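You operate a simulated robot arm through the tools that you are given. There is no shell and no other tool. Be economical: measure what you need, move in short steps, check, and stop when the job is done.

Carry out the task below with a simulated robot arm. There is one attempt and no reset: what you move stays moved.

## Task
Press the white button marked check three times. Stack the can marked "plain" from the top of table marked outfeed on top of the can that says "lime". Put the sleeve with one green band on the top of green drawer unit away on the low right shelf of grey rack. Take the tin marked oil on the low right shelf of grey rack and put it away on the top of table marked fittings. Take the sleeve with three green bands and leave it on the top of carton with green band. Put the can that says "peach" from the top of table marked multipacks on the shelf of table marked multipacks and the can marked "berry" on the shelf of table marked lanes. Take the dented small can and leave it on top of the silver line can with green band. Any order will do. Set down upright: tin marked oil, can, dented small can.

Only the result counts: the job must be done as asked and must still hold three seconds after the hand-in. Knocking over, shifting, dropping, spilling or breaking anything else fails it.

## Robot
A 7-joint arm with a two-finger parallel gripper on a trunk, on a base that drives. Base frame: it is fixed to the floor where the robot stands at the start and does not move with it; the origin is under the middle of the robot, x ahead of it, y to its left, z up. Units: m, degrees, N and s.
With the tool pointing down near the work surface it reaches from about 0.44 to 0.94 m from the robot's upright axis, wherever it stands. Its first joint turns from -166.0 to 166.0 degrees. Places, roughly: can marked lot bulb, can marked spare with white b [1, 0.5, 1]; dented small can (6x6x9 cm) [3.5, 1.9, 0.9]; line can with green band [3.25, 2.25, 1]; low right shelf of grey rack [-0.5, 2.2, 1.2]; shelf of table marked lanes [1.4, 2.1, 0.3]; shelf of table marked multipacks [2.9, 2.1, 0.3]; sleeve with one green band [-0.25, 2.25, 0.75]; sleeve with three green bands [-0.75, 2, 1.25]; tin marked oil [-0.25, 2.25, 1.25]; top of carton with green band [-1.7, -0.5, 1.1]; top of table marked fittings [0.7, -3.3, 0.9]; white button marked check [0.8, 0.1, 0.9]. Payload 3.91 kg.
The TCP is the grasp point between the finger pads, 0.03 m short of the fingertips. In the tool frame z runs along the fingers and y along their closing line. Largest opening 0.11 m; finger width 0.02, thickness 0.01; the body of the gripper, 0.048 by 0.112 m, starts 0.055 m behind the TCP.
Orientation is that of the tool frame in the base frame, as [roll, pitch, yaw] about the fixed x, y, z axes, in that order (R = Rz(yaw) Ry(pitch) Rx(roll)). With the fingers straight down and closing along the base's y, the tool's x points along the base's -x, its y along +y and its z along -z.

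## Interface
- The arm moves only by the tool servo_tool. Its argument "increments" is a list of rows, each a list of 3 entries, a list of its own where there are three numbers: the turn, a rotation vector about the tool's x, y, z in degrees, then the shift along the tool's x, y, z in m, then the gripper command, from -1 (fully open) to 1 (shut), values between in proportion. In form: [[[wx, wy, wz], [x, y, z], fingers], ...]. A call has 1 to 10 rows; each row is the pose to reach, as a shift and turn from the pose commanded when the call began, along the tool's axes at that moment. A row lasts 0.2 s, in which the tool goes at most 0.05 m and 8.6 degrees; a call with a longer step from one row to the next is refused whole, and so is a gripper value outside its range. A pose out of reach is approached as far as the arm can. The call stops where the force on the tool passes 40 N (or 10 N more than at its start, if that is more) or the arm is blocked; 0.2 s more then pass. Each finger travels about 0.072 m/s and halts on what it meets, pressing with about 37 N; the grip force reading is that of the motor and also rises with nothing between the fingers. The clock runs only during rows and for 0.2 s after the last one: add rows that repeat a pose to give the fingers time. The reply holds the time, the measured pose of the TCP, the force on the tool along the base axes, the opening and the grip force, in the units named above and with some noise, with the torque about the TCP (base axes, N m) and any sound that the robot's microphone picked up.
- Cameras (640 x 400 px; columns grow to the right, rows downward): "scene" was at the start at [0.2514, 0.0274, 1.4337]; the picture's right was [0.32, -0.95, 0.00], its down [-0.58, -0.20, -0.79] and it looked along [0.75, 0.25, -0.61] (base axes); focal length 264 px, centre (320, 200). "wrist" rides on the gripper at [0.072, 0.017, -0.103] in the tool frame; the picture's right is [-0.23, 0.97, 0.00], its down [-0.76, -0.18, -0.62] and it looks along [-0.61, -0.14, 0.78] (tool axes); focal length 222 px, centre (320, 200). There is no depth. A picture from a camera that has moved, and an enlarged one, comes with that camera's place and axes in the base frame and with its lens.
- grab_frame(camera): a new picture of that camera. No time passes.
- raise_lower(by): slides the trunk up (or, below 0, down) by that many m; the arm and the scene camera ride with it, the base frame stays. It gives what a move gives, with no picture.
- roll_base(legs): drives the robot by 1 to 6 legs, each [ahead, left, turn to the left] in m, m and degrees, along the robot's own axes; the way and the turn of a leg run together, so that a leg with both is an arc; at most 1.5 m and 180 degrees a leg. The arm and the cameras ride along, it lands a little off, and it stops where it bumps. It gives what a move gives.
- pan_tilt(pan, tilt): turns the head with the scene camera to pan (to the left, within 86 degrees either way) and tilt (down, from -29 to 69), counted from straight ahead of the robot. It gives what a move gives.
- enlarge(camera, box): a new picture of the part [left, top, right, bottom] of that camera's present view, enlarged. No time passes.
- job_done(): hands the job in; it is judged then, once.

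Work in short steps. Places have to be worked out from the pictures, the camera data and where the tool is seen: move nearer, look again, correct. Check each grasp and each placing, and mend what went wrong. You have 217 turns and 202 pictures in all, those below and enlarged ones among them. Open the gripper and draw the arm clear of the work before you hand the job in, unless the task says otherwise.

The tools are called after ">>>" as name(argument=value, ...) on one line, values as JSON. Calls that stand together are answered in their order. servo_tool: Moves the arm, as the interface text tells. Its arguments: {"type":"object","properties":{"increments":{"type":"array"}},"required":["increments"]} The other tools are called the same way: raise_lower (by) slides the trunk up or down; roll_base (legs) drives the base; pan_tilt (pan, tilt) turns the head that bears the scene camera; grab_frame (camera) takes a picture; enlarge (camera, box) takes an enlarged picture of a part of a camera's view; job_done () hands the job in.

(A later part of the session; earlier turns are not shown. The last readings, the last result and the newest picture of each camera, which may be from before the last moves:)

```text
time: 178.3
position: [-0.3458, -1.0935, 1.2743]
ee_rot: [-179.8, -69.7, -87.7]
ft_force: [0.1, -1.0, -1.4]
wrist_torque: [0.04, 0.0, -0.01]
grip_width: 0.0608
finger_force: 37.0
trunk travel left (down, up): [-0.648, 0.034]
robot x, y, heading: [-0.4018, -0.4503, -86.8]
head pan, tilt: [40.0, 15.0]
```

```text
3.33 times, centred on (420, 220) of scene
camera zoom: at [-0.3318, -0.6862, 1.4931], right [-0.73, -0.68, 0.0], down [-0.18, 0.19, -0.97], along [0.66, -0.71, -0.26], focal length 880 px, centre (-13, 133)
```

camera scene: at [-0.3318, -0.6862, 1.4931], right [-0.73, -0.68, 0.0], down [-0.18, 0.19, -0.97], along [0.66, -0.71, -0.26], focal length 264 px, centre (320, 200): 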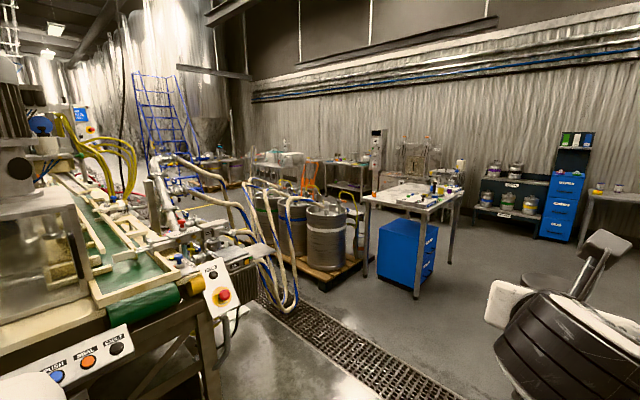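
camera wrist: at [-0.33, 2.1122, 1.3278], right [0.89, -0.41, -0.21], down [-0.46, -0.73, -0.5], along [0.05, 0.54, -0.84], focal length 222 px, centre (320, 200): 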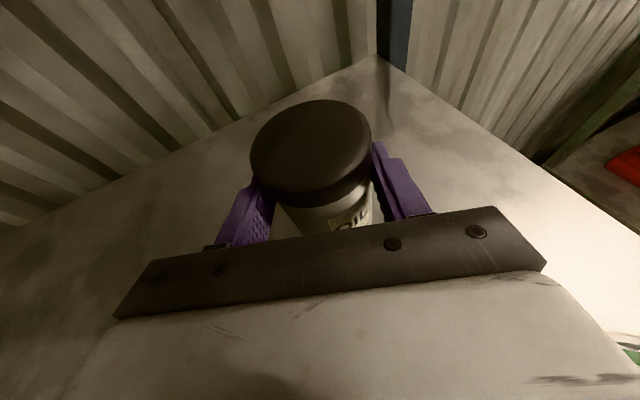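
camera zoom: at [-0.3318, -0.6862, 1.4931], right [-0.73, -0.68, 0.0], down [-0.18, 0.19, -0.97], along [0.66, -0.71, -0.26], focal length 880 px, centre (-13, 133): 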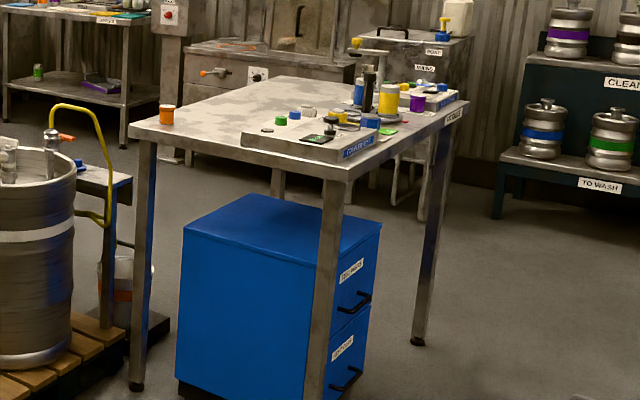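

Drive straight ahead, then strafe left in front of the table.

>>> roll_base(legs=[[1.4, 0, 0], [0, 0.9, 0]])

>>> pan_tilt(pan=0, tilt=30)

>>> grab_frame(camera="scene")

>>> grab_frame(camera="wrist")

```text
time: 192.1
position: [0.5777, -2.4548, 1.2754]
ee_rot: [-179.6, -69.8, -88.5]
ft_force: [0.5, -1.2, -1.5]
wrist_torque: [0.04, 0.01, 0.0]
grip_width: 0.0604
finger_force: 37.6
trunk travel left (down, up): [-0.648, 0.034]
robot x, y, heading: [0.5308, -1.8095, -87.8]
head pan, tilt: [40.0, 15.0]
```

```text
time: 193.1
position: [0.5784, -2.4544, 1.2755]
ee_rot: [-179.7, -69.6, -88.6]
ft_force: [-0.8, -0.1, -1.6]
wrist_torque: [0.02, -0.03, -0.03]
grip_width: 0.0606
finger_force: 36.5
trunk travel left (down, up): [-0.648, 0.034]
robot x, y, heading: [0.5291, -1.8099, -87.9]
head pan, tilt: [0.0, 30.0]
```

```text
93 pictures are left
camera scene: at [0.5399, -2.0684, 1.4689], right [-1.0, -0.04, 0.0], down [-0.02, 0.5, -0.87], along [0.03, -0.87, -0.5], focal length 264 px, centre (320, 200)
```

scene: 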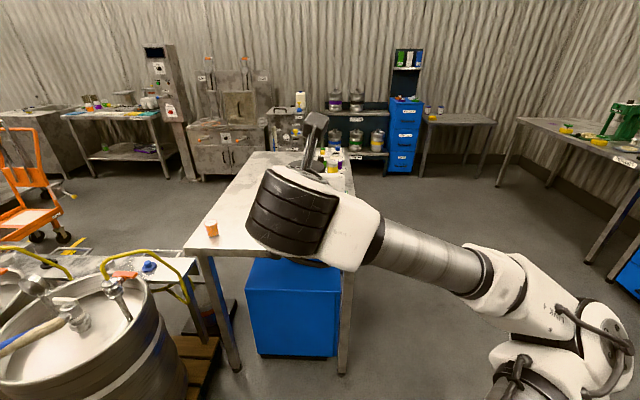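

```text
92 pictures are left
camera wrist: at [0.5578, -2.3838, 1.3801], right [-0.98, 0.05, -0.21], down [0.15, 0.85, -0.5], along [0.16, -0.52, -0.84], focal length 222 px, centre (320, 200)
```

wrist: 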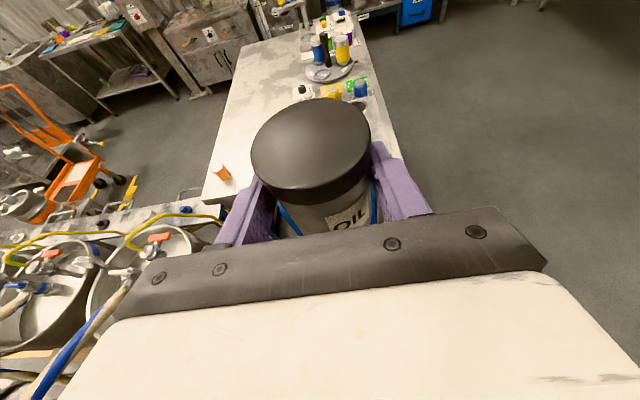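

Free spot around (0.82, -2.93), between the cup (0.97, -2.83) and the device. Drive a bit closer.

>>> roll_base(legs=[[0.28, 0.1, 0]])

>>> servo_tool(increments=[[[0, 0, 0], [-0.03, -0.035, 0.03], 1], [[0, 0, 0], [-0.06, -0.07, 0.04], 1], [[0, 0, 0], [-0.09, -0.1, 0.06], 1], [[0, 0, 0], [-0.12, -0.11, 0.09], 1], [[0, 0, 0], [-0.15, -0.12, 0.11], 1], [[0, 0, 0], [-0.15, -0.12, 0.11], 1]])

>>> grab_frame(camera="scene")

>>> grab_frame(camera="wrist")

```text
time: 195.1
position: [0.6979, -2.7258, 1.2754]
ee_rot: [-179.8, -69.7, -88.0]
ft_force: [0.8, 0.1, -0.6]
wrist_torque: [0.04, 0.01, -0.01]
grip_width: 0.0607
finger_force: 36.6
trunk travel left (down, up): [-0.648, 0.034]
robot x, y, heading: [0.6455, -2.0804, -87.3]
head pan, tilt: [0.0, 30.0]
```

```text
refused: row 1 steps farther than a row can; nothing moved
```

```text
91 pictures are left
camera scene: at [0.6553, -2.34, 1.4687], right [-1.0, -0.05, 0.0], down [-0.02, 0.5, -0.87], along [0.04, -0.86, -0.5], focal length 264 px, centre (320, 200)
```

scene: 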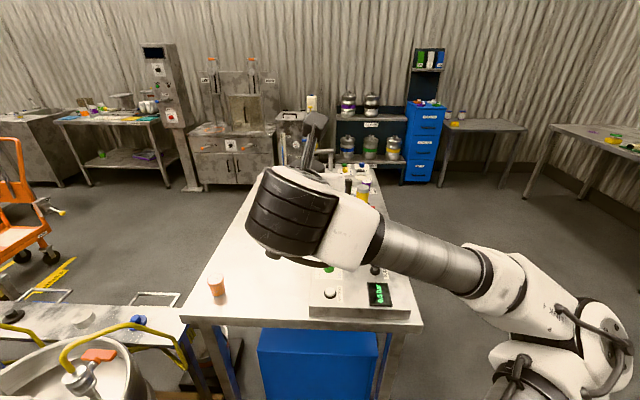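

```text
90 pictures are left
camera wrist: at [0.6768, -2.6551, 1.3797], right [-0.98, 0.04, -0.21], down [0.14, 0.86, -0.5], along [0.16, -0.52, -0.84], focal length 222 px, centre (320, 200)
```

wrist: 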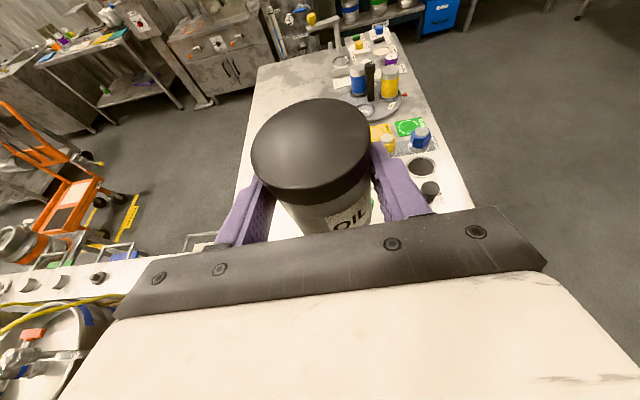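

Advance to above (0.83, -2.95), descending to z≈1.10.

>>> servo_tool(increments=[[[0, 0, 0], [-0.012, -0.018, 0.039], 1], [[0, 0, 0], [-0.025, -0.036, 0.078], 1], [[0, 0, 0], [-0.037, -0.053, 0.118], 1], [[0, 0, 0], [-0.049, -0.071, 0.157], 1], [[0, 0, 0], [-0.062, -0.089, 0.196], 1], [[0, 0, 0], [-0.074, -0.106, 0.236], 1], [[0, 0, 0], [-0.0863, -0.124, 0.275], 1], [[0, 0, 0], [-0.0863, -0.124, 0.275], 1]])

>>> grab_frame(camera="scene")

>>> grab_frame(camera="wrist")

```text
time: 196.9
position: [0.831, -2.9459, 1.096]
ee_rot: [-179.8, -69.7, -87.8]
ft_force: [-0.2, 0.2, -2.4]
wrist_torque: [0.01, -0.03, 0.02]
grip_width: 0.0605
finger_force: 37.3
trunk travel left (down, up): [-0.648, 0.034]
robot x, y, heading: [0.6427, -2.0775, -87.4]
head pan, tilt: [0.0, 30.0]
```

```text
89 pictures are left
camera scene: at [0.6549, -2.3391, 1.469], right [-1.0, -0.05, 0.0], down [-0.02, 0.5, -0.87], along [0.04, -0.87, -0.5], focal length 264 px, centre (320, 200)
```

scene: 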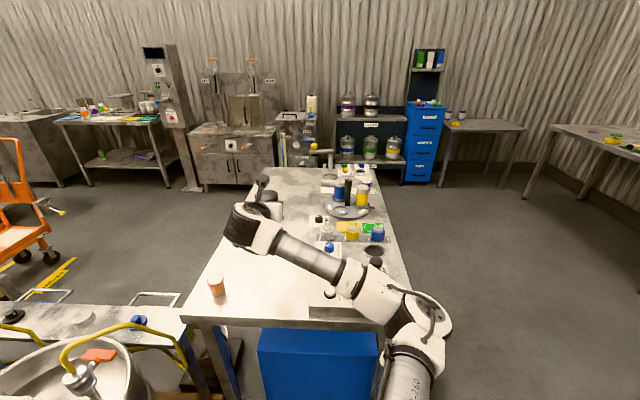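

```text
88 pictures are left
camera wrist: at [0.81, -2.8751, 1.2009], right [-0.98, 0.04, -0.21], down [0.14, 0.86, -0.5], along [0.16, -0.52, -0.84], focal length 222 px, centre (320, 200)
```

wrist: 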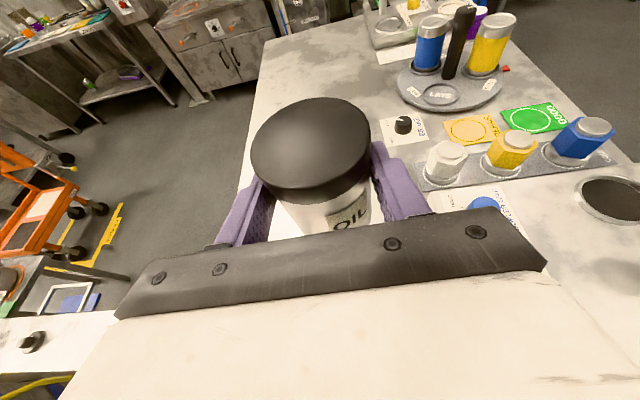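

Clear spot. Lower by the arm to just above the table.

>>> servo_tool(increments=[[[0, 0, 0], [-0.035, 0, 0.013], 1], [[0, 0, 0], [-0.07, 0, 0.0255], 1], [[0, 0, 0], [-0.105, 0, 0.038], 1], [[0, 0, 0], [-0.132, 0, 0.048], 1], [[0, 0, 0], [-0.132, 0, 0.048], 1]])

>>> grab_frame(camera="scene")

>>> grab_frame(camera="wrist")

```text
time: 198.1
position: [0.8308, -2.9464, 0.9556]
ee_rot: [-179.7, -69.7, -88.0]
ft_force: [0.2, 0.0, -1.5]
wrist_torque: [0.03, 0.0, 0.01]
grip_width: 0.0604
finger_force: 37.0
trunk travel left (down, up): [-0.648, 0.034]
robot x, y, heading: [0.6482, -2.0773, -87.1]
head pan, tilt: [0.0, 30.0]
```

```text
87 pictures are left
camera scene: at [0.6548, -2.3393, 1.4689], right [-1.0, -0.05, 0.0], down [-0.02, 0.5, -0.87], along [0.04, -0.86, -0.5], focal length 264 px, centre (320, 200)
```

scene: 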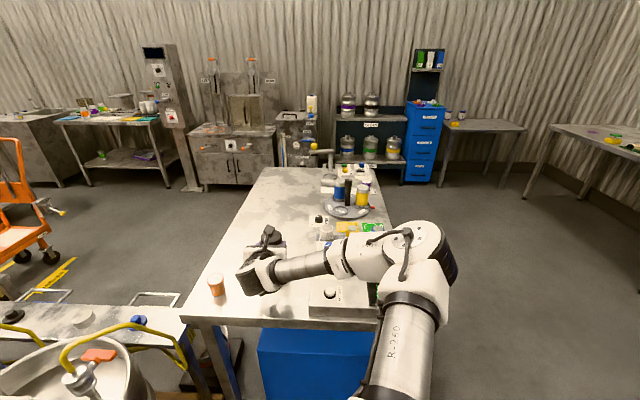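

```text
86 pictures are left
camera wrist: at [0.8093, -2.8759, 1.0599], right [-0.98, 0.04, -0.21], down [0.14, 0.86, -0.5], along [0.16, -0.52, -0.84], focal length 222 px, centre (320, 200)
```

wrist: 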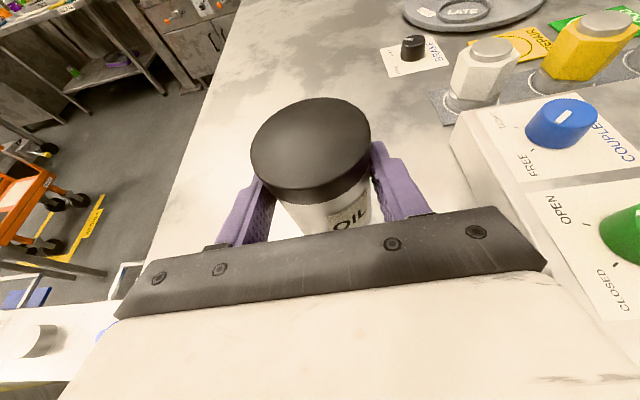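

Hand is clear of device and cup. Lower slowly to contact.

>>> servo_tool(increments=[[[0, 0, 0], [-0.0066, 0, 0.0024], 1], [[0, 0, 0], [-0.0132, 0, 0.0048], 1], [[0, 0, 0], [-0.0188, 0, 0.0068], 1], [[0, 0, 0], [-0.0188, 0, 0.0068], 1]])

```text
time: 199.1
position: [0.8299, -2.9469, 0.9366]
ee_rot: [-179.7, -69.7, -87.8]
ft_force: [0.0, 0.2, -1.2]
wrist_torque: [0.03, 0.04, 0.0]
grip_width: 0.0604
finger_force: 37.2
trunk travel left (down, up): [-0.648, 0.034]
robot x, y, heading: [0.6403, -2.0769, -87.3]
head pan, tilt: [0.0, 30.0]
```

>>> servo_tool(increments=[[[0, 0, 0], [-0.0038, 0, 0.0014], 1], [[0, 0, 0], [-0.0075, 0, 0.0027], 1], [[0, 0, 0], [-0.0075, 0, 0.0027], 1]])

```text
time: 199.9
position: [0.8319, -2.9485, 0.9296]
ee_rot: [-179.7, -69.7, -87.9]
ft_force: [-0.1, 0.3, -2.7]
wrist_torque: [0.03, -0.03, 0.0]
grip_width: 0.0602
finger_force: 36.8
trunk travel left (down, up): [-0.648, 0.034]
robot x, y, heading: [0.6431, -2.0815, -87.3]
head pan, tilt: [0.0, 30.0]
```

>>> servo_tool(increments=[[[0, 0, 0], [-0.003, 0, 0.001], 1], [[0, 0, 0], [-0.0056, 0, 0.002], 1], [[0, 0, 0], [-0.0056, 0, 0.002], 1]])

>>> enlarge(camera="scene", box=[180, 200, 340, 320])

```text
time: 200.7
position: [0.8321, -2.9477, 0.9243]
ee_rot: [-179.7, -69.7, -87.9]
ft_force: [0.0, -0.8, -1.3]
wrist_torque: [0.02, -0.02, 0.0]
grip_width: 0.0607
finger_force: 36.7
trunk travel left (down, up): [-0.648, 0.034]
robot x, y, heading: [0.6433, -2.0802, -87.5]
head pan, tilt: [0.0, 30.0]
```

```text
3.33 times, centred on (260, 260) of scene
camera zoom: at [0.655, -2.3393, 1.4689], right [-1.0, -0.05, 0.0], down [-0.02, 0.5, -0.87], along [0.04, -0.86, -0.5], focal length 880 px, centre (520, 0)
```

zoom: 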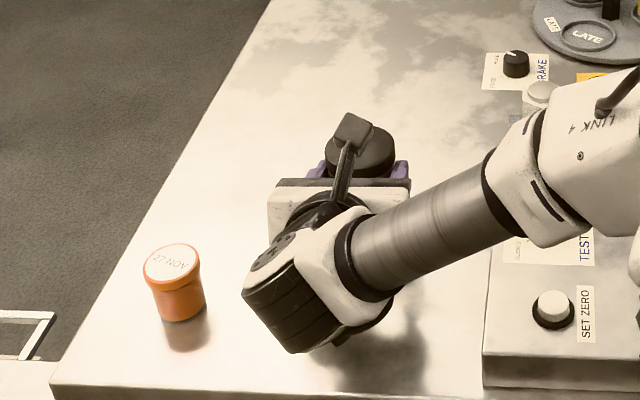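

No contact yet; continue lowering.

>>> servo_tool(increments=[[[0, 0, 0], [-0.003, 0, 0.001], 1], [[0, 0, 0], [-0.0056, 0, 0.002], 1], [[0, 0, 0], [-0.0056, 0, 0.002], 1]])

```text
time: 201.5
position: [0.8304, -2.9468, 0.9224]
ee_rot: [-179.5, -70.1, -88.1]
ft_force: [0.7, -0.3, 18.5]
wrist_torque: [0.16, 0.05, 0.02]
grip_width: 0.0605
finger_force: 37.4
trunk travel left (down, up): [-0.648, 0.034]
robot x, y, heading: [0.6419, -2.0798, -87.1]
head pan, tilt: [0.0, 30.0]
```

Contact. Back off ~1.5 mm and release gradually.

>>> servo_tool(increments=[[[0, 0, 0], [0.002, 0, -0.0007], 1], [[0, 0, 0], [0.002, 0, -0.0007], 0.3], [[0, 0, 0], [0.002, 0, -0.0007], -0.1], [[0, 0, 0], [0.002, 0, -0.0007], -0.5], [[0, 0, 0], [0.002, 0, -0.0007], -0.9], [[0, 0, 0], [0.002, 0, -0.0007], -0.9]])

>>> grab_frame(camera="wrist")

```text
time: 202.9
position: [0.8316, -2.9468, 0.9191]
ee_rot: [-179.7, -69.7, -87.9]
ft_force: [-0.2, -0.4, -0.2]
wrist_torque: [0.01, 0.03, -0.02]
grip_width: 0.1044
finger_force: 0.0
trunk travel left (down, up): [-0.648, 0.034]
robot x, y, heading: [0.6403, -2.0803, -87.5]
head pan, tilt: [0.0, 30.0]
```

```text
84 pictures are left
camera wrist: at [0.8098, -2.8764, 1.025], right [-0.98, 0.04, -0.21], down [0.14, 0.86, -0.5], along [0.16, -0.52, -0.84], focal length 222 px, centre (320, 200)
```

wrist: 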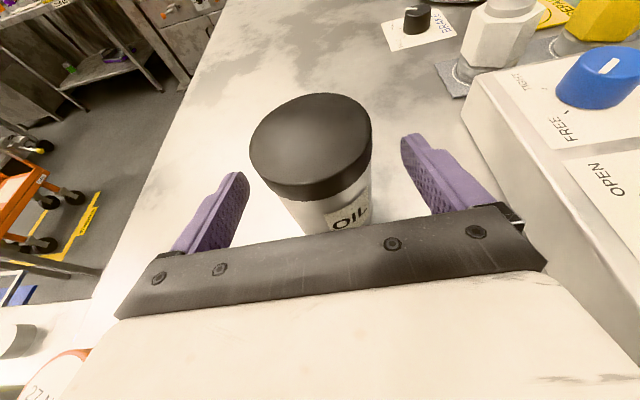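

Tin upright. Retract back, then up.

>>> servo_tool(increments=[[[0, 0, 0], [-0.013, 0, -0.037], -0.9], [[0, 0, 0], [-0.026, 0, -0.074], -0.9], [[0, 0, 0], [-0.03, 0, -0.105], -0.9], [[0, 0, 0], [0.0, 0, -0.125], -1], [[0, 0, 0], [0.04, 0, -0.14], -1], [[0, 0, 0], [0.08, 0, -0.155], -1], [[0, 0, 0], [0.12, 0, -0.17], -1], [[0, 0, 0], [0.16, 0, -0.185], -1], [[0, 0, 0], [0.2, 0, -0.2], -1]])

>>> grab_frame(camera="scene")

```text
time: 204.9
position: [0.8244, -2.8314, 1.1817]
ee_rot: [-179.9, -69.7, -87.7]
ft_force: [0.6, 0.9, 0.3]
wrist_torque: [0.03, 0.02, -0.01]
grip_width: 0.11
finger_force: 0.0
trunk travel left (down, up): [-0.648, 0.034]
robot x, y, heading: [0.6472, -2.0831, -87.4]
head pan, tilt: [0.0, 30.0]
```

```text
83 pictures are left
camera scene: at [0.6551, -2.3389, 1.469], right [-1.0, -0.05, 0.0], down [-0.02, 0.5, -0.87], along [0.04, -0.87, -0.5], focal length 264 px, centre (320, 200)
```

scene: 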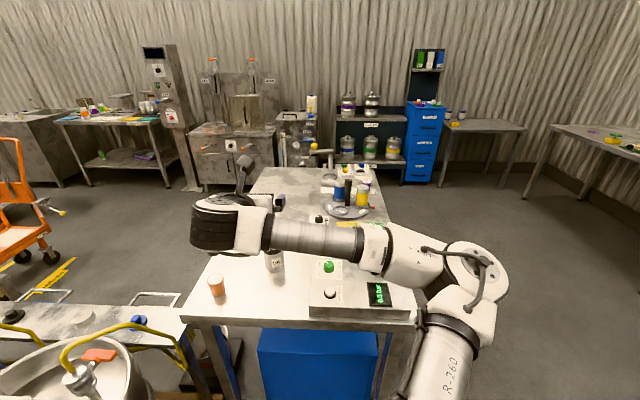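

Tin placed. Now travel back north; stop at (-0.35, 1.3) facing +x to inspect the gap between outfeed and lanes tables.

>>> roll_base(legs=[[-0.1, -1.0, 0], [-1.35, 0, 0], [-1.35, 0, 0], [0, 0, 87], [0, 0.6, 0]])

>>> pan_tilt(pan=0, tilt=30)

>>> grab_frame(camera="scene")

>>> grab_frame(camera="wrist")

```text
time: 234.7
position: [0.1261, 1.5391, 1.18]
ee_rot: [-179.8, -69.8, 5.3]
ft_force: [0.4, 0.3, 0.8]
wrist_torque: [0.0, 0.01, 0.0]
grip_width: 0.1098
finger_force: 0.1
trunk travel left (down, up): [-0.648, 0.034]
robot x, y, heading: [-0.6192, 1.316, 5.9]
head pan, tilt: [0.0, 30.0]
```

```text
time: 235.3
position: [0.1259, 1.5399, 1.1806]
ee_rot: [-179.6, -69.7, 5.3]
ft_force: [-0.7, -0.3, -0.2]
wrist_torque: [-0.02, 0.01, 0.01]
grip_width: 0.1103
finger_force: 0.0
trunk travel left (down, up): [-0.648, 0.034]
robot x, y, heading: [-0.6097, 1.3141, 5.9]
head pan, tilt: [0.0, 30.0]
```

```text
82 pictures are left
camera scene: at [-0.3561, 1.3425, 1.469], right [0.1, -0.99, 0.0], down [-0.5, -0.05, -0.87], along [0.86, 0.09, -0.5], focal length 264 px, centre (320, 200)
```

scene: 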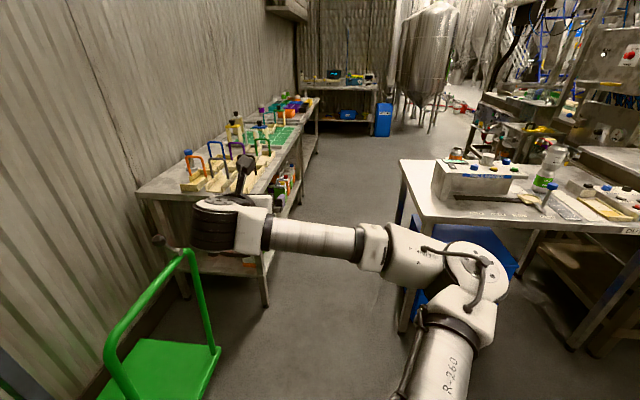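

```text
81 pictures are left
camera wrist: at [0.0545, 1.5149, 1.2857], right [0.02, -0.98, -0.21], down [-0.86, 0.1, -0.5], along [0.51, 0.19, -0.84], focal length 222 px, centre (320, 200)
```

wrist: 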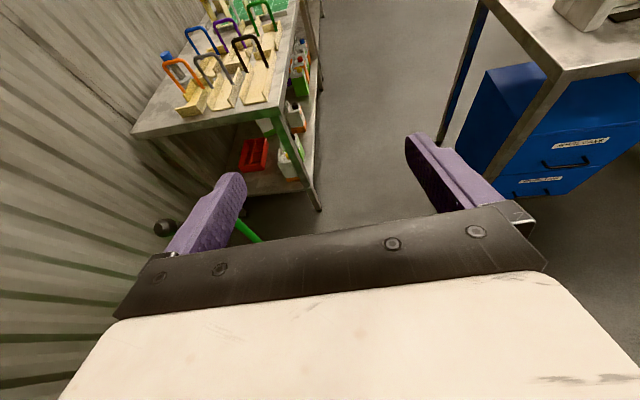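

Floor gap is ~0.85 m (y 0.96–1.81). Straighten and drive through along y≈1.38 to x≈1.7.

>>> roll_base(legs=[[0, 0.07, -6], [1.3, 0, 0], [1.0, 0, 0]])

>>> pan_tilt(pan=45, tilt=25)

>>> grab_frame(camera="scene")

```text
time: 247.3
position: [2.4235, 1.5688, 1.1805]
ee_rot: [-179.7, -69.7, 0.6]
ft_force: [0.2, -0.5, -0.8]
wrist_torque: [0.0, 0.0, 0.01]
grip_width: 0.1099
finger_force: 0.1
trunk travel left (down, up): [-0.648, 0.034]
robot x, y, heading: [1.6706, 1.4073, 1.5]
head pan, tilt: [0.0, 30.0]
```

```text
time: 248.5
position: [2.4239, 1.5684, 1.1805]
ee_rot: [-179.6, -69.7, 0.7]
ft_force: [-0.9, 0.1, 0.2]
wrist_torque: [-0.02, -0.05, -0.01]
grip_width: 0.1101
finger_force: 0.1
trunk travel left (down, up): [-0.648, 0.034]
robot x, y, heading: [1.668, 1.4064, 1.4]
head pan, tilt: [45.0, 25.0]
```

```text
80 pictures are left
camera scene: at [1.9009, 1.476, 1.4769], right [0.72, -0.69, 0.0], down [-0.29, -0.31, -0.91], along [0.63, 0.65, -0.42], focal length 264 px, centre (320, 200)
```

scene: 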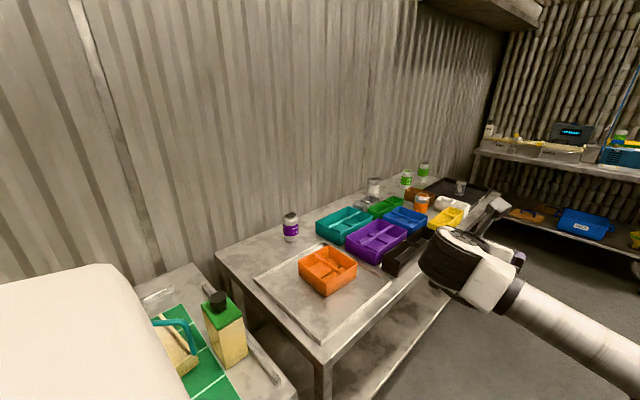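

Multipacks table starts at x≈2.2, front y≈1.77. Berry ≈(2.46, 2.22). Drive to face the table there.

>>> roll_base(legs=[[0.75, -0.2, 0], [0, 0, 88]])

>>> servo_tool(increments=[[[0, -8, 0], [0, 0, 0], -1], [[0, -16, 0], [0, 0, 0], -1], [[0, -25, 0], [0, 0, 0], -1], [[0, -25, 0], [0, 0, 0], -1]])

>>> pan_tilt(pan=0, tilt=30)

>>> grab_frame(camera="scene")

>>> grab_frame(camera="wrist")

```text
time: 256.7
position: [2.2566, 1.9833, 1.1801]
ee_rot: [-179.8, -69.7, 92.2]
ft_force: [-0.6, 0.1, -0.5]
wrist_torque: [0.02, 0.03, 0.0]
grip_width: 0.1102
finger_force: 0.0
trunk travel left (down, up): [-0.648, 0.034]
robot x, y, heading: [2.4376, 1.23, 92.8]
head pan, tilt: [45.0, 25.0]
```

```text
refused: row 3 steps farther than a row can; nothing moved
```

```text
time: 257.8
position: [2.2553, 1.9829, 1.181]
ee_rot: [-179.7, -69.7, 92.2]
ft_force: [0.2, 0.1, 0.2]
wrist_torque: [-0.03, 0.0, 0.02]
grip_width: 0.11
finger_force: 0.2
trunk travel left (down, up): [-0.648, 0.034]
robot x, y, heading: [2.4357, 1.2318, 92.6]
head pan, tilt: [0.0, 30.0]
```

```text
79 pictures are left
camera scene: at [2.4255, 1.4916, 1.469], right [1.0, 0.05, 0.0], down [0.03, -0.5, -0.87], along [-0.04, 0.86, -0.5], focal length 264 px, centre (320, 200)
```

scene: 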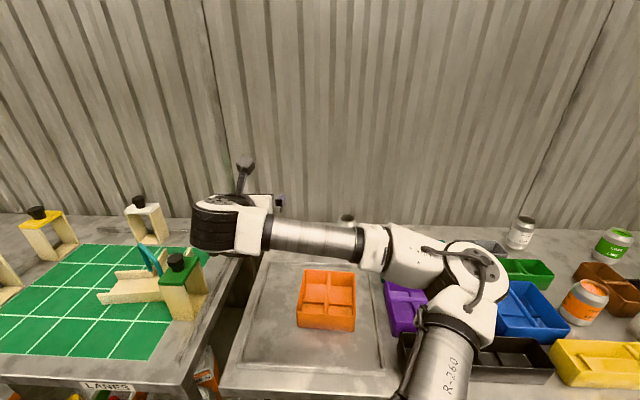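

```text
78 pictures are left
camera wrist: at [2.2748, 1.9115, 1.2857], right [0.98, -0.04, -0.21], down [-0.14, -0.86, -0.5], along [-0.17, 0.52, -0.84], focal length 222 px, centre (320, 200)
```

wrist: 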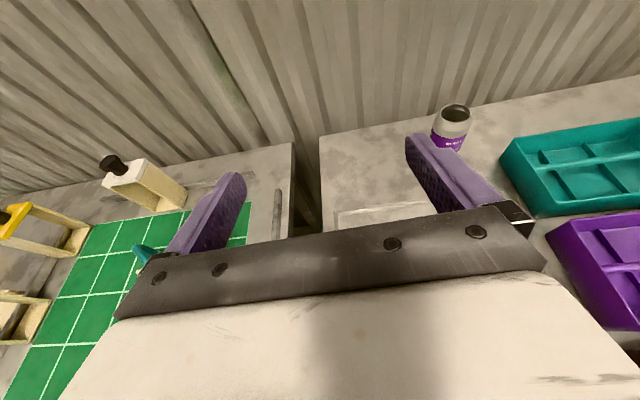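

Berry ≈(2.468, 2.225). Tilt the tool to 45°, drive ahead 0.1, and move the hand above the can.

>>> servo_tool(increments=[[[0, -8, 0], [0, 0, -0.02], -1], [[0, -16, 0], [0.01, 0.03, -0.03], -1], [[0, -24, 0], [0.02, 0.07, -0.04], -1], [[0, -25, 0], [0.02, 0.11, -0.04], -1], [[0, -25, 0], [0.02, 0.15, -0.04], -1], [[0, -25, 0], [0.02, 0.19, -0.04], -1], [[0, -25, 0], [0.02, 0.21, -0.04], -1]])

>>> roll_base(legs=[[0.1, 0, -2.6]])

>>> grab_frame(camera="wrist")

>>> grab_frame(camera="scene")

```text
time: 259.4
position: [2.4688, 1.961, 1.2141]
ee_rot: [-179.8, -44.7, 92.3]
ft_force: [0.8, 0.6, -0.7]
wrist_torque: [-0.02, -0.02, -0.01]
grip_width: 0.1098
finger_force: 0.1
trunk travel left (down, up): [-0.648, 0.034]
robot x, y, heading: [2.4404, 1.2306, 92.9]
head pan, tilt: [0.0, 30.0]
```

```text
time: 260.5
position: [2.4983, 2.0567, 1.2122]
ee_rot: [-179.9, -44.7, 89.8]
ft_force: [0.7, 0.0, -0.4]
wrist_torque: [0.01, -0.01, 0.01]
grip_width: 0.1101
finger_force: 0.0
trunk travel left (down, up): [-0.648, 0.034]
robot x, y, heading: [2.4348, 1.3273, 90.1]
head pan, tilt: [0.0, 30.0]
```

```text
77 pictures are left
camera wrist: at [2.5127, 2.0355, 1.3381], right [0.97, -0.16, -0.16], down [-0.18, -0.98, -0.09], along [-0.14, 0.12, -0.98], focal length 222 px, centre (320, 200)
```

wrist: 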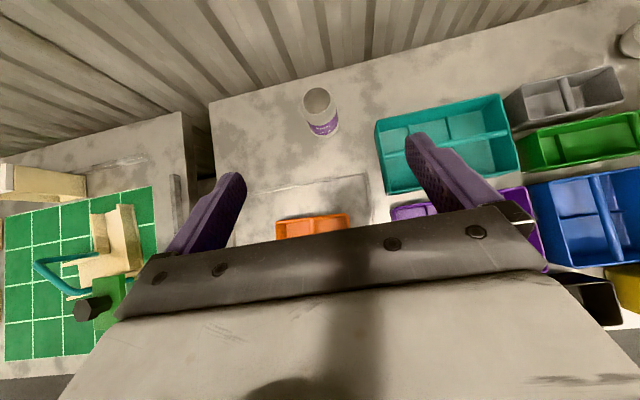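

```text
76 pictures are left
camera scene: at [2.434, 1.59, 1.4687], right [1.0, 0.01, 0.0], down [0.0, -0.5, -0.87], along [-0.01, 0.87, -0.5], focal length 264 px, centre (320, 200)
```

scene: 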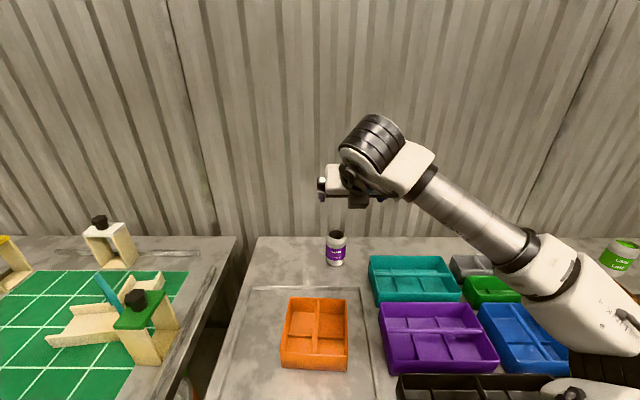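

Berry ≈(2.478, 2.235). Go to a pregrasp point 8 cm back along the 45° axis.

>>> servo_tool(increments=[[[0, 0, 0], [-0.011, -0.004, 0.04], -1], [[0, 0, 0], [-0.022, -0.008, 0.08], -1], [[0, 0, 0], [-0.033, -0.012, 0.12], -1], [[0, 0, 0], [-0.044, -0.016, 0.16], -1], [[0, 0, 0], [-0.055, -0.02, 0.2], -1], [[0, 0, 0], [-0.065, -0.02, 0.236], -1], [[0, 0, 0], [-0.065, -0.02, 0.236], -1]])

>>> grab_frame(camera="wrist")

```text
time: 262.1
position: [2.4753, 2.1758, 1.0009]
ee_rot: [-179.9, -44.7, 89.9]
ft_force: [-0.2, -0.1, 0.4]
wrist_torque: [0.02, -0.01, 0.03]
grip_width: 0.1101
finger_force: 0.0
trunk travel left (down, up): [-0.648, 0.034]
robot x, y, heading: [2.4369, 1.3301, 90.5]
head pan, tilt: [0.0, 30.0]
```

```text
75 pictures are left
camera wrist: at [2.49, 2.1548, 1.1264], right [0.97, -0.16, -0.16], down [-0.18, -0.98, -0.09], along [-0.14, 0.12, -0.98], focal length 222 px, centre (320, 200)
```

wrist: 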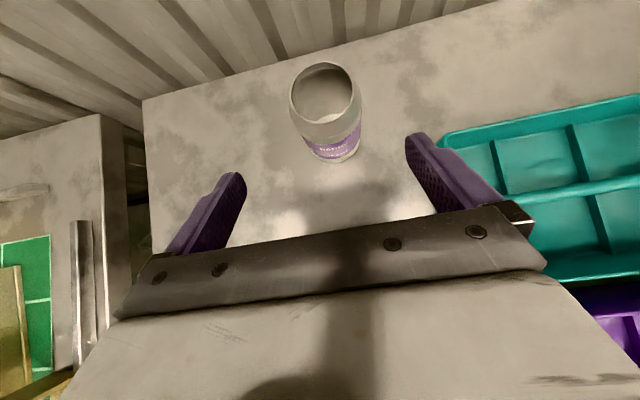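

Can at ≈(2.484, 2.244). Slide in and close.

>>> servo_tool(increments=[[[0, 0, 0], [0.003, 0.009, 0.04], -1], [[0, 0, 0], [0.0064, 0.009, 0.085], -1], [[0, 0, 0], [0.0064, 0.009, 0.089], -0.3], [[0, 0, 0], [0.0064, 0.009, 0.089], 0.5], [[0, 0, 0], [0.0064, 0.009, 0.089], 1], [[0, 0, 0], [0.0064, 0.009, 0.089], 1]])

>>> grab_frame(camera="wrist")

>>> enlarge(camera="scene", box=[290, 180, 410, 280])

```text
time: 263.5
position: [2.4828, 2.2416, 0.9419]
ee_rot: [-179.8, -44.7, 89.9]
ft_force: [-0.1, 0.0, 0.1]
wrist_torque: [0.05, 0.03, 0.0]
grip_width: 0.0633
finger_force: 37.1
trunk travel left (down, up): [-0.648, 0.034]
robot x, y, heading: [2.4378, 1.3295, 90.2]
head pan, tilt: [0.0, 30.0]
```

```text
74 pictures are left
camera wrist: at [2.4987, 2.2207, 1.0679], right [0.97, -0.16, -0.16], down [-0.18, -0.98, -0.09], along [-0.14, 0.12, -0.98], focal length 222 px, centre (320, 200)
```

wrist: 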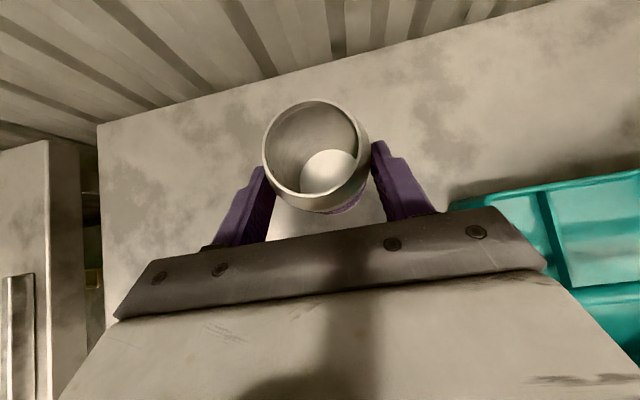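

```text
4.00 times, centred on (350, 230) of scene
camera zoom: at [2.4339, 1.5888, 1.469], right [1.0, 0.01, 0.0], down [0.0, -0.5, -0.87], along [-0.01, 0.87, -0.5], focal length 1056 px, centre (200, 80)
```

zoom: 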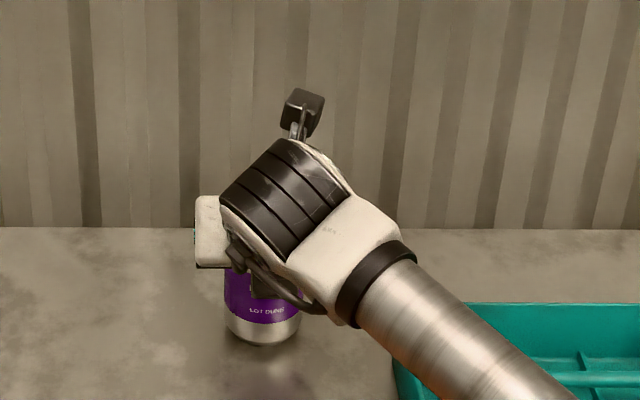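

Gripped. Lift and bring it out over the table front.

>>> servo_tool(increments=[[[0, 0, 0], [0.03, 0, -0.03], 1], [[0, 0, 0], [0.06, 0, -0.06], 1], [[0, 0, 0], [0.09, 0, -0.09], 1], [[0, 0, 0], [0.08, 0, -0.135], 1], [[0, 0, 0], [0.06, 0, -0.175], 1], [[0, 0, 0], [0.04, 0, -0.215], 1], [[0, 0, 0], [0.03, 0, -0.255], 1]])

>>> enlarge(camera="scene", box=[270, 150, 430, 270])

```text
time: 265.1
position: [2.4874, 2.0846, 1.1432]
ee_rot: [-179.9, -44.7, 89.8]
ft_force: [-0.3, 0.6, -0.5]
wrist_torque: [0.02, 0.0, -0.03]
grip_width: 0.0632
finger_force: 37.2
trunk travel left (down, up): [-0.648, 0.034]
robot x, y, heading: [2.4378, 1.3282, 90.3]
head pan, tilt: [0.0, 30.0]
```

```text
3.33 times, centred on (350, 210) of scene
camera zoom: at [2.4339, 1.5882, 1.4691], right [1.0, 0.01, 0.0], down [0.0, -0.5, -0.87], along [-0.01, 0.87, -0.5], focal length 880 px, centre (220, 167)
```

zoom: 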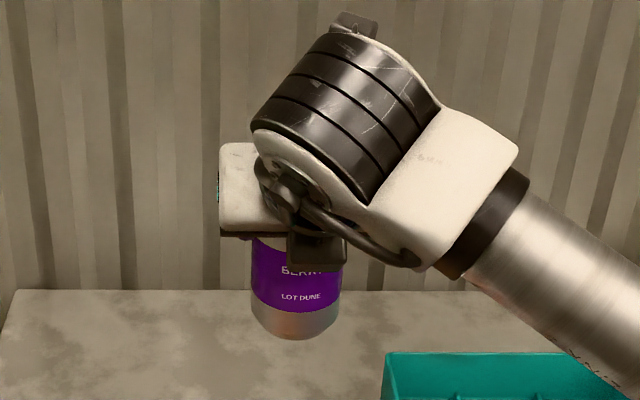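

It reads BERRY (lot dune). Back away and move left toward the lanes table, lowering the trunk to see its shelf.

>>> roll_base(legs=[[-0.35, 0, 0], [0, 0.6, 0]])

>>> raise_lower(by=-0.4)

>>> pan_tilt(pan=20, tilt=25)

>>> grab_frame(camera="scene")

```text
time: 272.2
position: [1.896, 1.7449, 1.1423]
ee_rot: [-179.9, -44.7, 88.0]
ft_force: [0.1, 0.0, 0.2]
wrist_torque: [0.0, 0.02, 0.0]
grip_width: 0.0633
finger_force: 37.4
trunk travel left (down, up): [-0.648, 0.034]
robot x, y, heading: [1.8218, 0.992, 88.7]
head pan, tilt: [0.0, 30.0]
```

```text
time: 274.8
position: [1.8965, 1.7424, 0.8575]
ee_rot: [-179.8, -46.1, 88.1]
ft_force: [0.7, -13.0, 16.1]
wrist_torque: [0.19, 0.15, 0.47]
grip_width: 0.0626
finger_force: 37.6
trunk travel left (down, up): [-0.354, 0.328]
robot x, y, heading: [1.8198, 0.9866, 88.5]
head pan, tilt: [0.0, 30.0]
stopped: the force on the tool passed its limit at 60 N (the readings are from after the stop); the commanded pose is now the measured one
```

```text
time: 275.6
position: [1.8957, 1.7431, 0.8583]
ee_rot: [-179.7, -45.8, 88.0]
ft_force: [1.4, -19.3, 21.3]
wrist_torque: [0.2, 0.36, 0.67]
grip_width: 0.0634
finger_force: 37.1
trunk travel left (down, up): [-0.354, 0.328]
robot x, y, heading: [1.8218, 0.9904, 88.6]
head pan, tilt: [20.0, 25.0]
```

```text
71 pictures are left
camera scene: at [1.795, 1.2447, 1.1841], right [0.95, 0.32, 0.0], down [0.13, -0.4, -0.91], along [-0.29, 0.86, -0.42], focal length 264 px, centre (320, 200)
```

scene: 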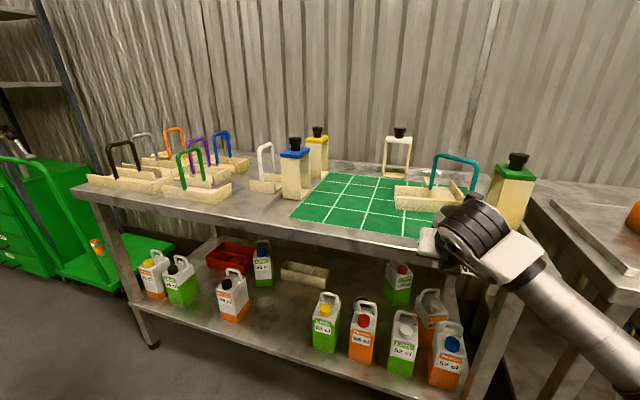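

I lowered onto the table edge — raise immediately.

>>> raise_lower(by=0.12)

>>> grab_frame(camera="wrist")

>>> enlarge(camera="scene", box=[380, 120, 560, 280])

```text
time: 277.1
position: [1.8962, 1.7452, 0.9751]
ee_rot: [-179.8, -45.6, 88.0]
ft_force: [0.0, 0.3, -0.8]
wrist_torque: [0.02, 0.02, -0.02]
grip_width: 0.063
finger_force: 37.0
trunk travel left (down, up): [-0.474, 0.208]
robot x, y, heading: [1.8226, 0.9931, 88.3]
head pan, tilt: [20.0, 25.0]
```

```text
70 pictures are left
camera wrist: at [1.9108, 1.7207, 1.1], right [0.97, -0.19, -0.17], down [-0.21, -0.97, -0.11], along [-0.14, 0.14, -0.98], focal length 222 px, centre (320, 200)
```

wrist: 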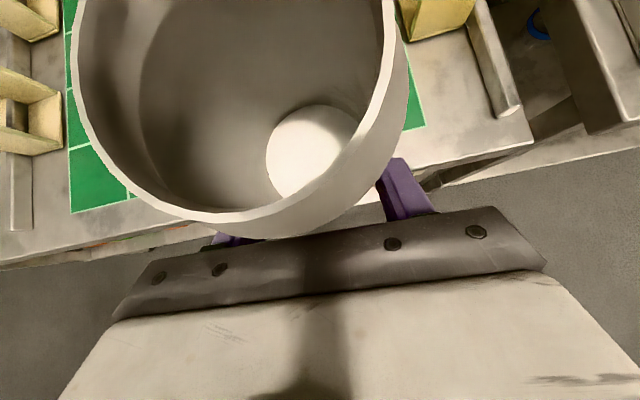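

```text
2.50 times, centred on (470, 200) of scene
camera zoom: at [1.795, 1.2475, 1.3031], right [0.95, 0.32, 0.0], down [0.13, -0.4, -0.91], along [-0.29, 0.86, -0.42], focal length 660 px, centre (-55, 200)
```

zoom: 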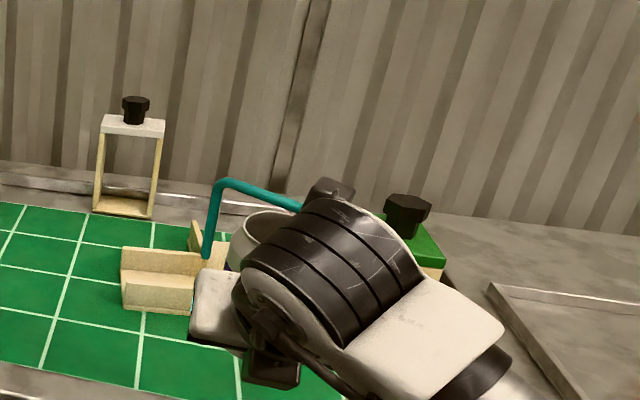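

The can slid up ~5 cm in the grip (now gripped near its base). I'll return it to its original free spot on the multipacks table and regrasp. Raise and drive back.

>>> raise_lower(by=0.16)

>>> roll_base(legs=[[0, 0, 1.5], [0, -0.62, 0], [0.35, 0, 0]])

>>> pan_tilt(pan=0, tilt=30)

>>> grab_frame(camera="scene")

```text
time: 279.0
position: [1.8961, 1.7446, 1.1341]
ee_rot: [-179.8, -45.7, 88.0]
ft_force: [0.7, 0.3, -0.1]
wrist_torque: [-0.01, 0.0, 0.0]
grip_width: 0.063
finger_force: 37.0
trunk travel left (down, up): [-0.634, 0.048]
robot x, y, heading: [1.8213, 0.9887, 88.6]
head pan, tilt: [20.0, 25.0]
```

```text
time: 286.5
position: [2.485, 2.1055, 1.134]
ee_rot: [-179.7, -45.5, 90.0]
ft_force: [0.0, 0.5, 0.1]
wrist_torque: [0.01, -0.02, 0.0]
grip_width: 0.0629
finger_force: 36.9
trunk travel left (down, up): [-0.634, 0.048]
robot x, y, heading: [2.4322, 1.3472, 90.6]
head pan, tilt: [20.0, 25.0]
```

```text
time: 287.3
position: [2.4836, 2.1035, 1.1352]
ee_rot: [-179.6, -45.6, 90.0]
ft_force: [0.1, -0.5, -0.2]
wrist_torque: [-0.01, 0.01, 0.0]
grip_width: 0.0631
finger_force: 36.3
trunk travel left (down, up): [-0.634, 0.048]
robot x, y, heading: [2.4344, 1.3477, 90.7]
head pan, tilt: [0.0, 30.0]
```

```text
68 pictures are left
camera scene: at [2.4327, 1.608, 1.4553], right [1.0, 0.01, 0.0], down [0.01, -0.5, -0.87], along [-0.01, 0.87, -0.5], focal length 264 px, centre (320, 200)
```

scene: 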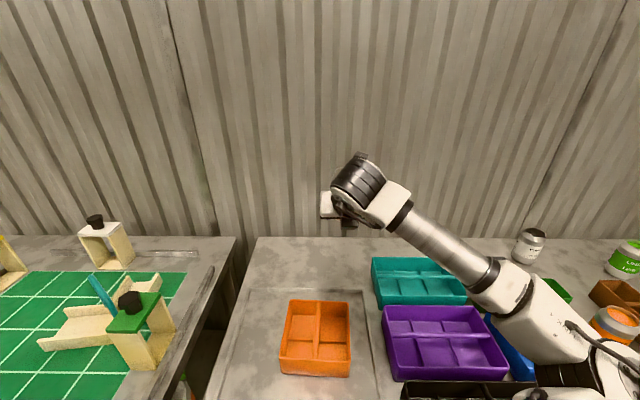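

>>> grab_frame(camera="wrist")

>>> enlarge(camera="scene", box=[300, 130, 420, 250])

```text
67 pictures are left
camera wrist: at [2.5002, 2.0809, 1.2601], right [0.97, -0.15, -0.17], down [-0.17, -0.98, -0.11], along [-0.15, 0.13, -0.98], focal length 222 px, centre (320, 200)
```

wrist: 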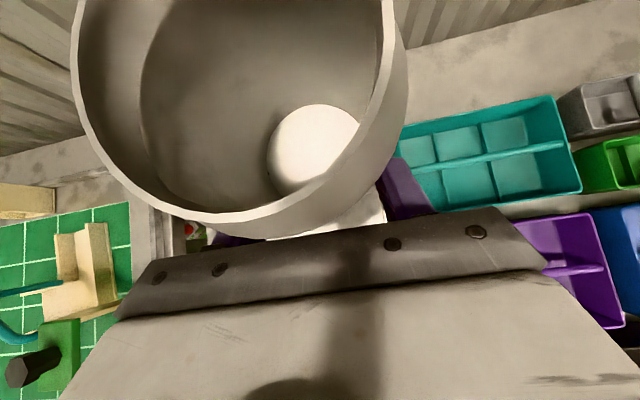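

```text
3.33 times, centred on (360, 190) of scene
camera zoom: at [2.4327, 1.608, 1.4553], right [1.0, 0.01, 0.0], down [0.01, -0.5, -0.87], along [-0.01, 0.87, -0.5], focal length 880 px, centre (187, 233)
```

zoom: 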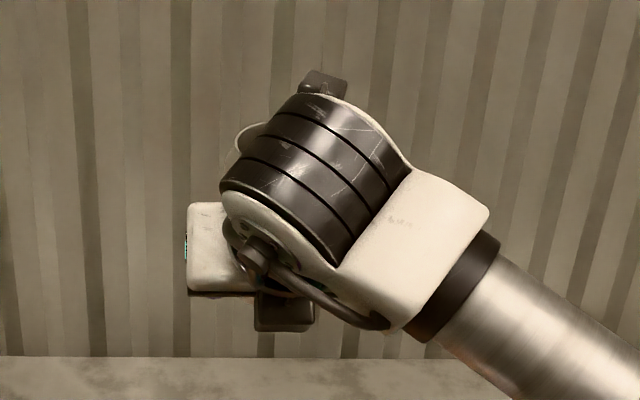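

The can leans ~10° (bottom forward). Counter-rotate 10° and lower over the free spot.

>>> servo_tool(increments=[[[0, -5, 0], [-0.016, 0, 0.04], 1], [[0, -10, 0], [-0.032, 0, 0.08], 1], [[0, -10, 0], [-0.048, 0, 0.12], 1], [[0, -10, 0], [-0.065, 0, 0.16], 1], [[0, -10, 0], [-0.0813, 0, 0.2015], 1], [[0, -10, 0], [-0.0813, 0, 0.2015], 1]])

>>> enlarge(camera="scene", box=[280, 180, 440, 300])

```text
time: 288.7
position: [2.4844, 2.1931, 0.9375]
ee_rot: [-179.8, -35.6, 90.1]
ft_force: [-0.3, 0.0, -0.2]
wrist_torque: [-0.02, 0.04, 0.0]
grip_width: 0.0627
finger_force: 37.2
trunk travel left (down, up): [-0.634, 0.048]
robot x, y, heading: [2.4372, 1.3482, 90.7]
head pan, tilt: [0.0, 30.0]
```

```text
3.33 times, centred on (360, 240) of scene
camera zoom: at [2.4328, 1.6076, 1.4553], right [1.0, 0.01, 0.0], down [0.01, -0.5, -0.87], along [-0.01, 0.87, -0.5], focal length 880 px, centre (187, 67)
```

zoom: 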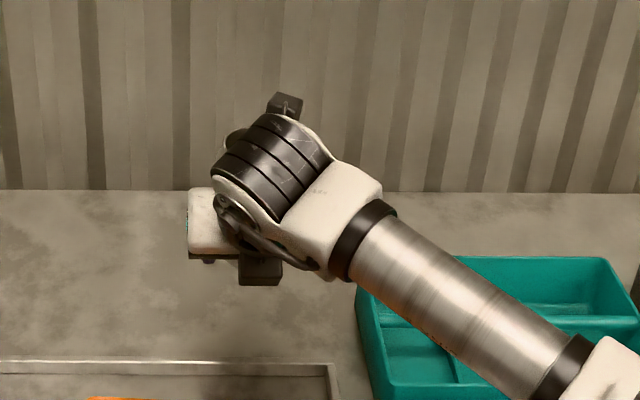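

Lower vertically in small steps, watching force.

>>> servo_tool(increments=[[[0, 0, 0], [-0.0058, 0, 0.0081], 1], [[0, 0, 0], [-0.0116, 0, 0.0163], 1], [[0, 0, 0], [-0.0175, 0, 0.0244], 1], [[0, 0, 0], [-0.0175, 0, 0.0244], 1]])

```text
time: 289.7
position: [2.4842, 2.1922, 0.905]
ee_rot: [-179.6, -35.6, 90.1]
ft_force: [-0.9, -0.1, -0.3]
wrist_torque: [0.02, -0.01, 0.0]
grip_width: 0.0627
finger_force: 37.5
trunk travel left (down, up): [-0.634, 0.048]
robot x, y, heading: [2.4361, 1.3469, 90.6]
head pan, tilt: [0.0, 30.0]
```

>>> servo_tool(increments=[[[0, 0, 0], [-0.0029, 0, 0.0041], 1], [[0, 0, 0], [-0.0047, 0, 0.0065], 1], [[0, 0, 0], [-0.0047, 0, 0.0065], 1]])

>>> grab_frame(camera="wrist")

```text
time: 290.5
position: [2.4845, 2.191, 0.8986]
ee_rot: [-179.7, -35.6, 90.2]
ft_force: [0.9, 0.6, 0.0]
wrist_torque: [0.04, -0.02, 0.0]
grip_width: 0.0631
finger_force: 36.9
trunk travel left (down, up): [-0.634, 0.048]
robot x, y, heading: [2.4361, 1.3484, 90.5]
head pan, tilt: [0.0, 30.0]
```

```text
64 pictures are left
camera wrist: at [2.4995, 2.1889, 1.0254], right [0.97, -0.18, -0.14], down [-0.17, -0.98, 0.06], along [-0.14, -0.04, -0.99], focal length 222 px, centre (320, 200)
```

wrist: 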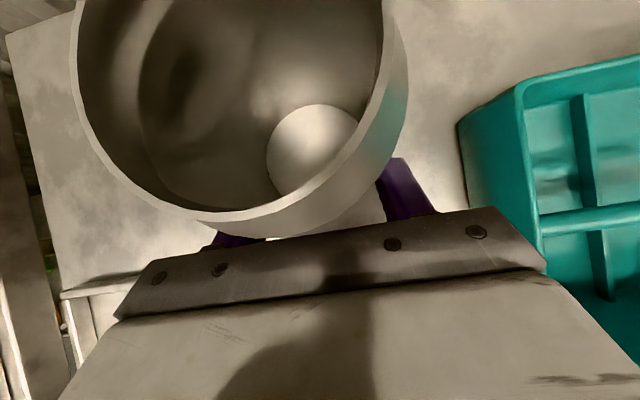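

>>> servo_tool(increments=[[[0, 0, 0], [-0.0018, 0, 0.0024], 1], [[0, 0, 0], [-0.0035, 0, 0.0049], 1], [[0, 0, 0], [-0.0035, 0, 0.0049], 1]])

```text
time: 291.3
position: [2.4818, 2.1919, 0.8918]
ee_rot: [-179.7, -35.6, 90.2]
ft_force: [0.0, 0.3, 0.4]
wrist_torque: [0.01, 0.01, 0.01]
grip_width: 0.0629
finger_force: 36.8
trunk travel left (down, up): [-0.634, 0.048]
robot x, y, heading: [2.4355, 1.35, 90.8]
head pan, tilt: [0.0, 30.0]
```

>>> servo_tool(increments=[[[0, 0, 0], [-0.0018, 0, 0.0024], 1], [[0, 0, 0], [-0.0035, 0, 0.0049], 1], [[0, 0, 0], [-0.0035, 0, 0.0049], 1]])

```text
time: 292.1
position: [2.482, 2.1901, 0.8858]
ee_rot: [-179.8, -35.6, 90.1]
ft_force: [0.2, 0.0, 0.1]
wrist_torque: [0.02, -0.01, 0.01]
grip_width: 0.063
finger_force: 36.6
trunk travel left (down, up): [-0.634, 0.048]
robot x, y, heading: [2.4345, 1.3483, 90.5]
head pan, tilt: [0.0, 30.0]
```

>>> servo_tool(increments=[[[0, 0, 0], [-0.0018, 0, 0.0024], 1], [[0, 0, 0], [-0.0035, 0, 0.0049], 1], [[0, 0, 0], [-0.0035, 0, 0.0049], 1]])

>>> enlarge(camera="scene", box=[300, 200, 400, 290])

```text
time: 292.9
position: [2.4822, 2.1907, 0.8789]
ee_rot: [-179.8, -35.6, 90.0]
ft_force: [0.4, -0.5, -0.5]
wrist_torque: [0.0, -0.01, -0.02]
grip_width: 0.0631
finger_force: 36.1
trunk travel left (down, up): [-0.634, 0.048]
robot x, y, heading: [2.4391, 1.347, 90.6]
head pan, tilt: [0.0, 30.0]
```

```text
4.44 times, centred on (350, 245) of scene
camera zoom: at [2.4328, 1.6079, 1.4553], right [1.0, 0.01, 0.0], down [0.01, -0.5, -0.87], along [-0.01, 0.87, -0.5], focal length 1174 px, centre (187, 0)
```

zoom: 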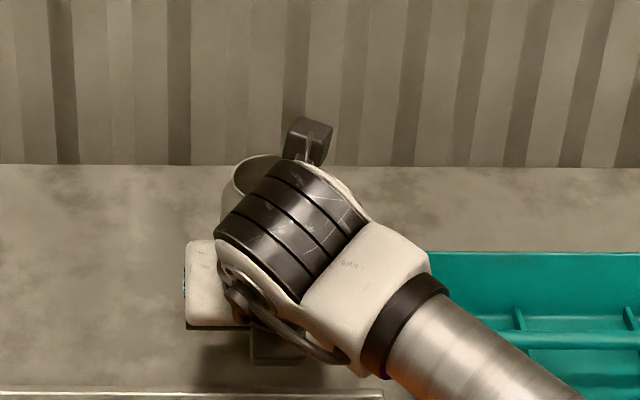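

>>> servo_tool(increments=[[[0, 0, 0], [-0.0018, 0, 0.0024], 1], [[0, 0, 0], [-0.0035, 0, 0.0049], 1], [[0, 0, 0], [-0.0053, 0, 0.0073], 1], [[0, 0, 0], [-0.0053, 0, 0.0073], 1]])

```text
time: 293.9
position: [2.482, 2.19, 0.8705]
ee_rot: [-179.7, -35.5, 90.1]
ft_force: [-0.3, 0.3, 0.1]
wrist_torque: [-0.01, 0.04, -0.01]
grip_width: 0.063
finger_force: 37.2
trunk travel left (down, up): [-0.634, 0.048]
robot x, y, heading: [2.4379, 1.3444, 90.7]
head pan, tilt: [0.0, 30.0]
```

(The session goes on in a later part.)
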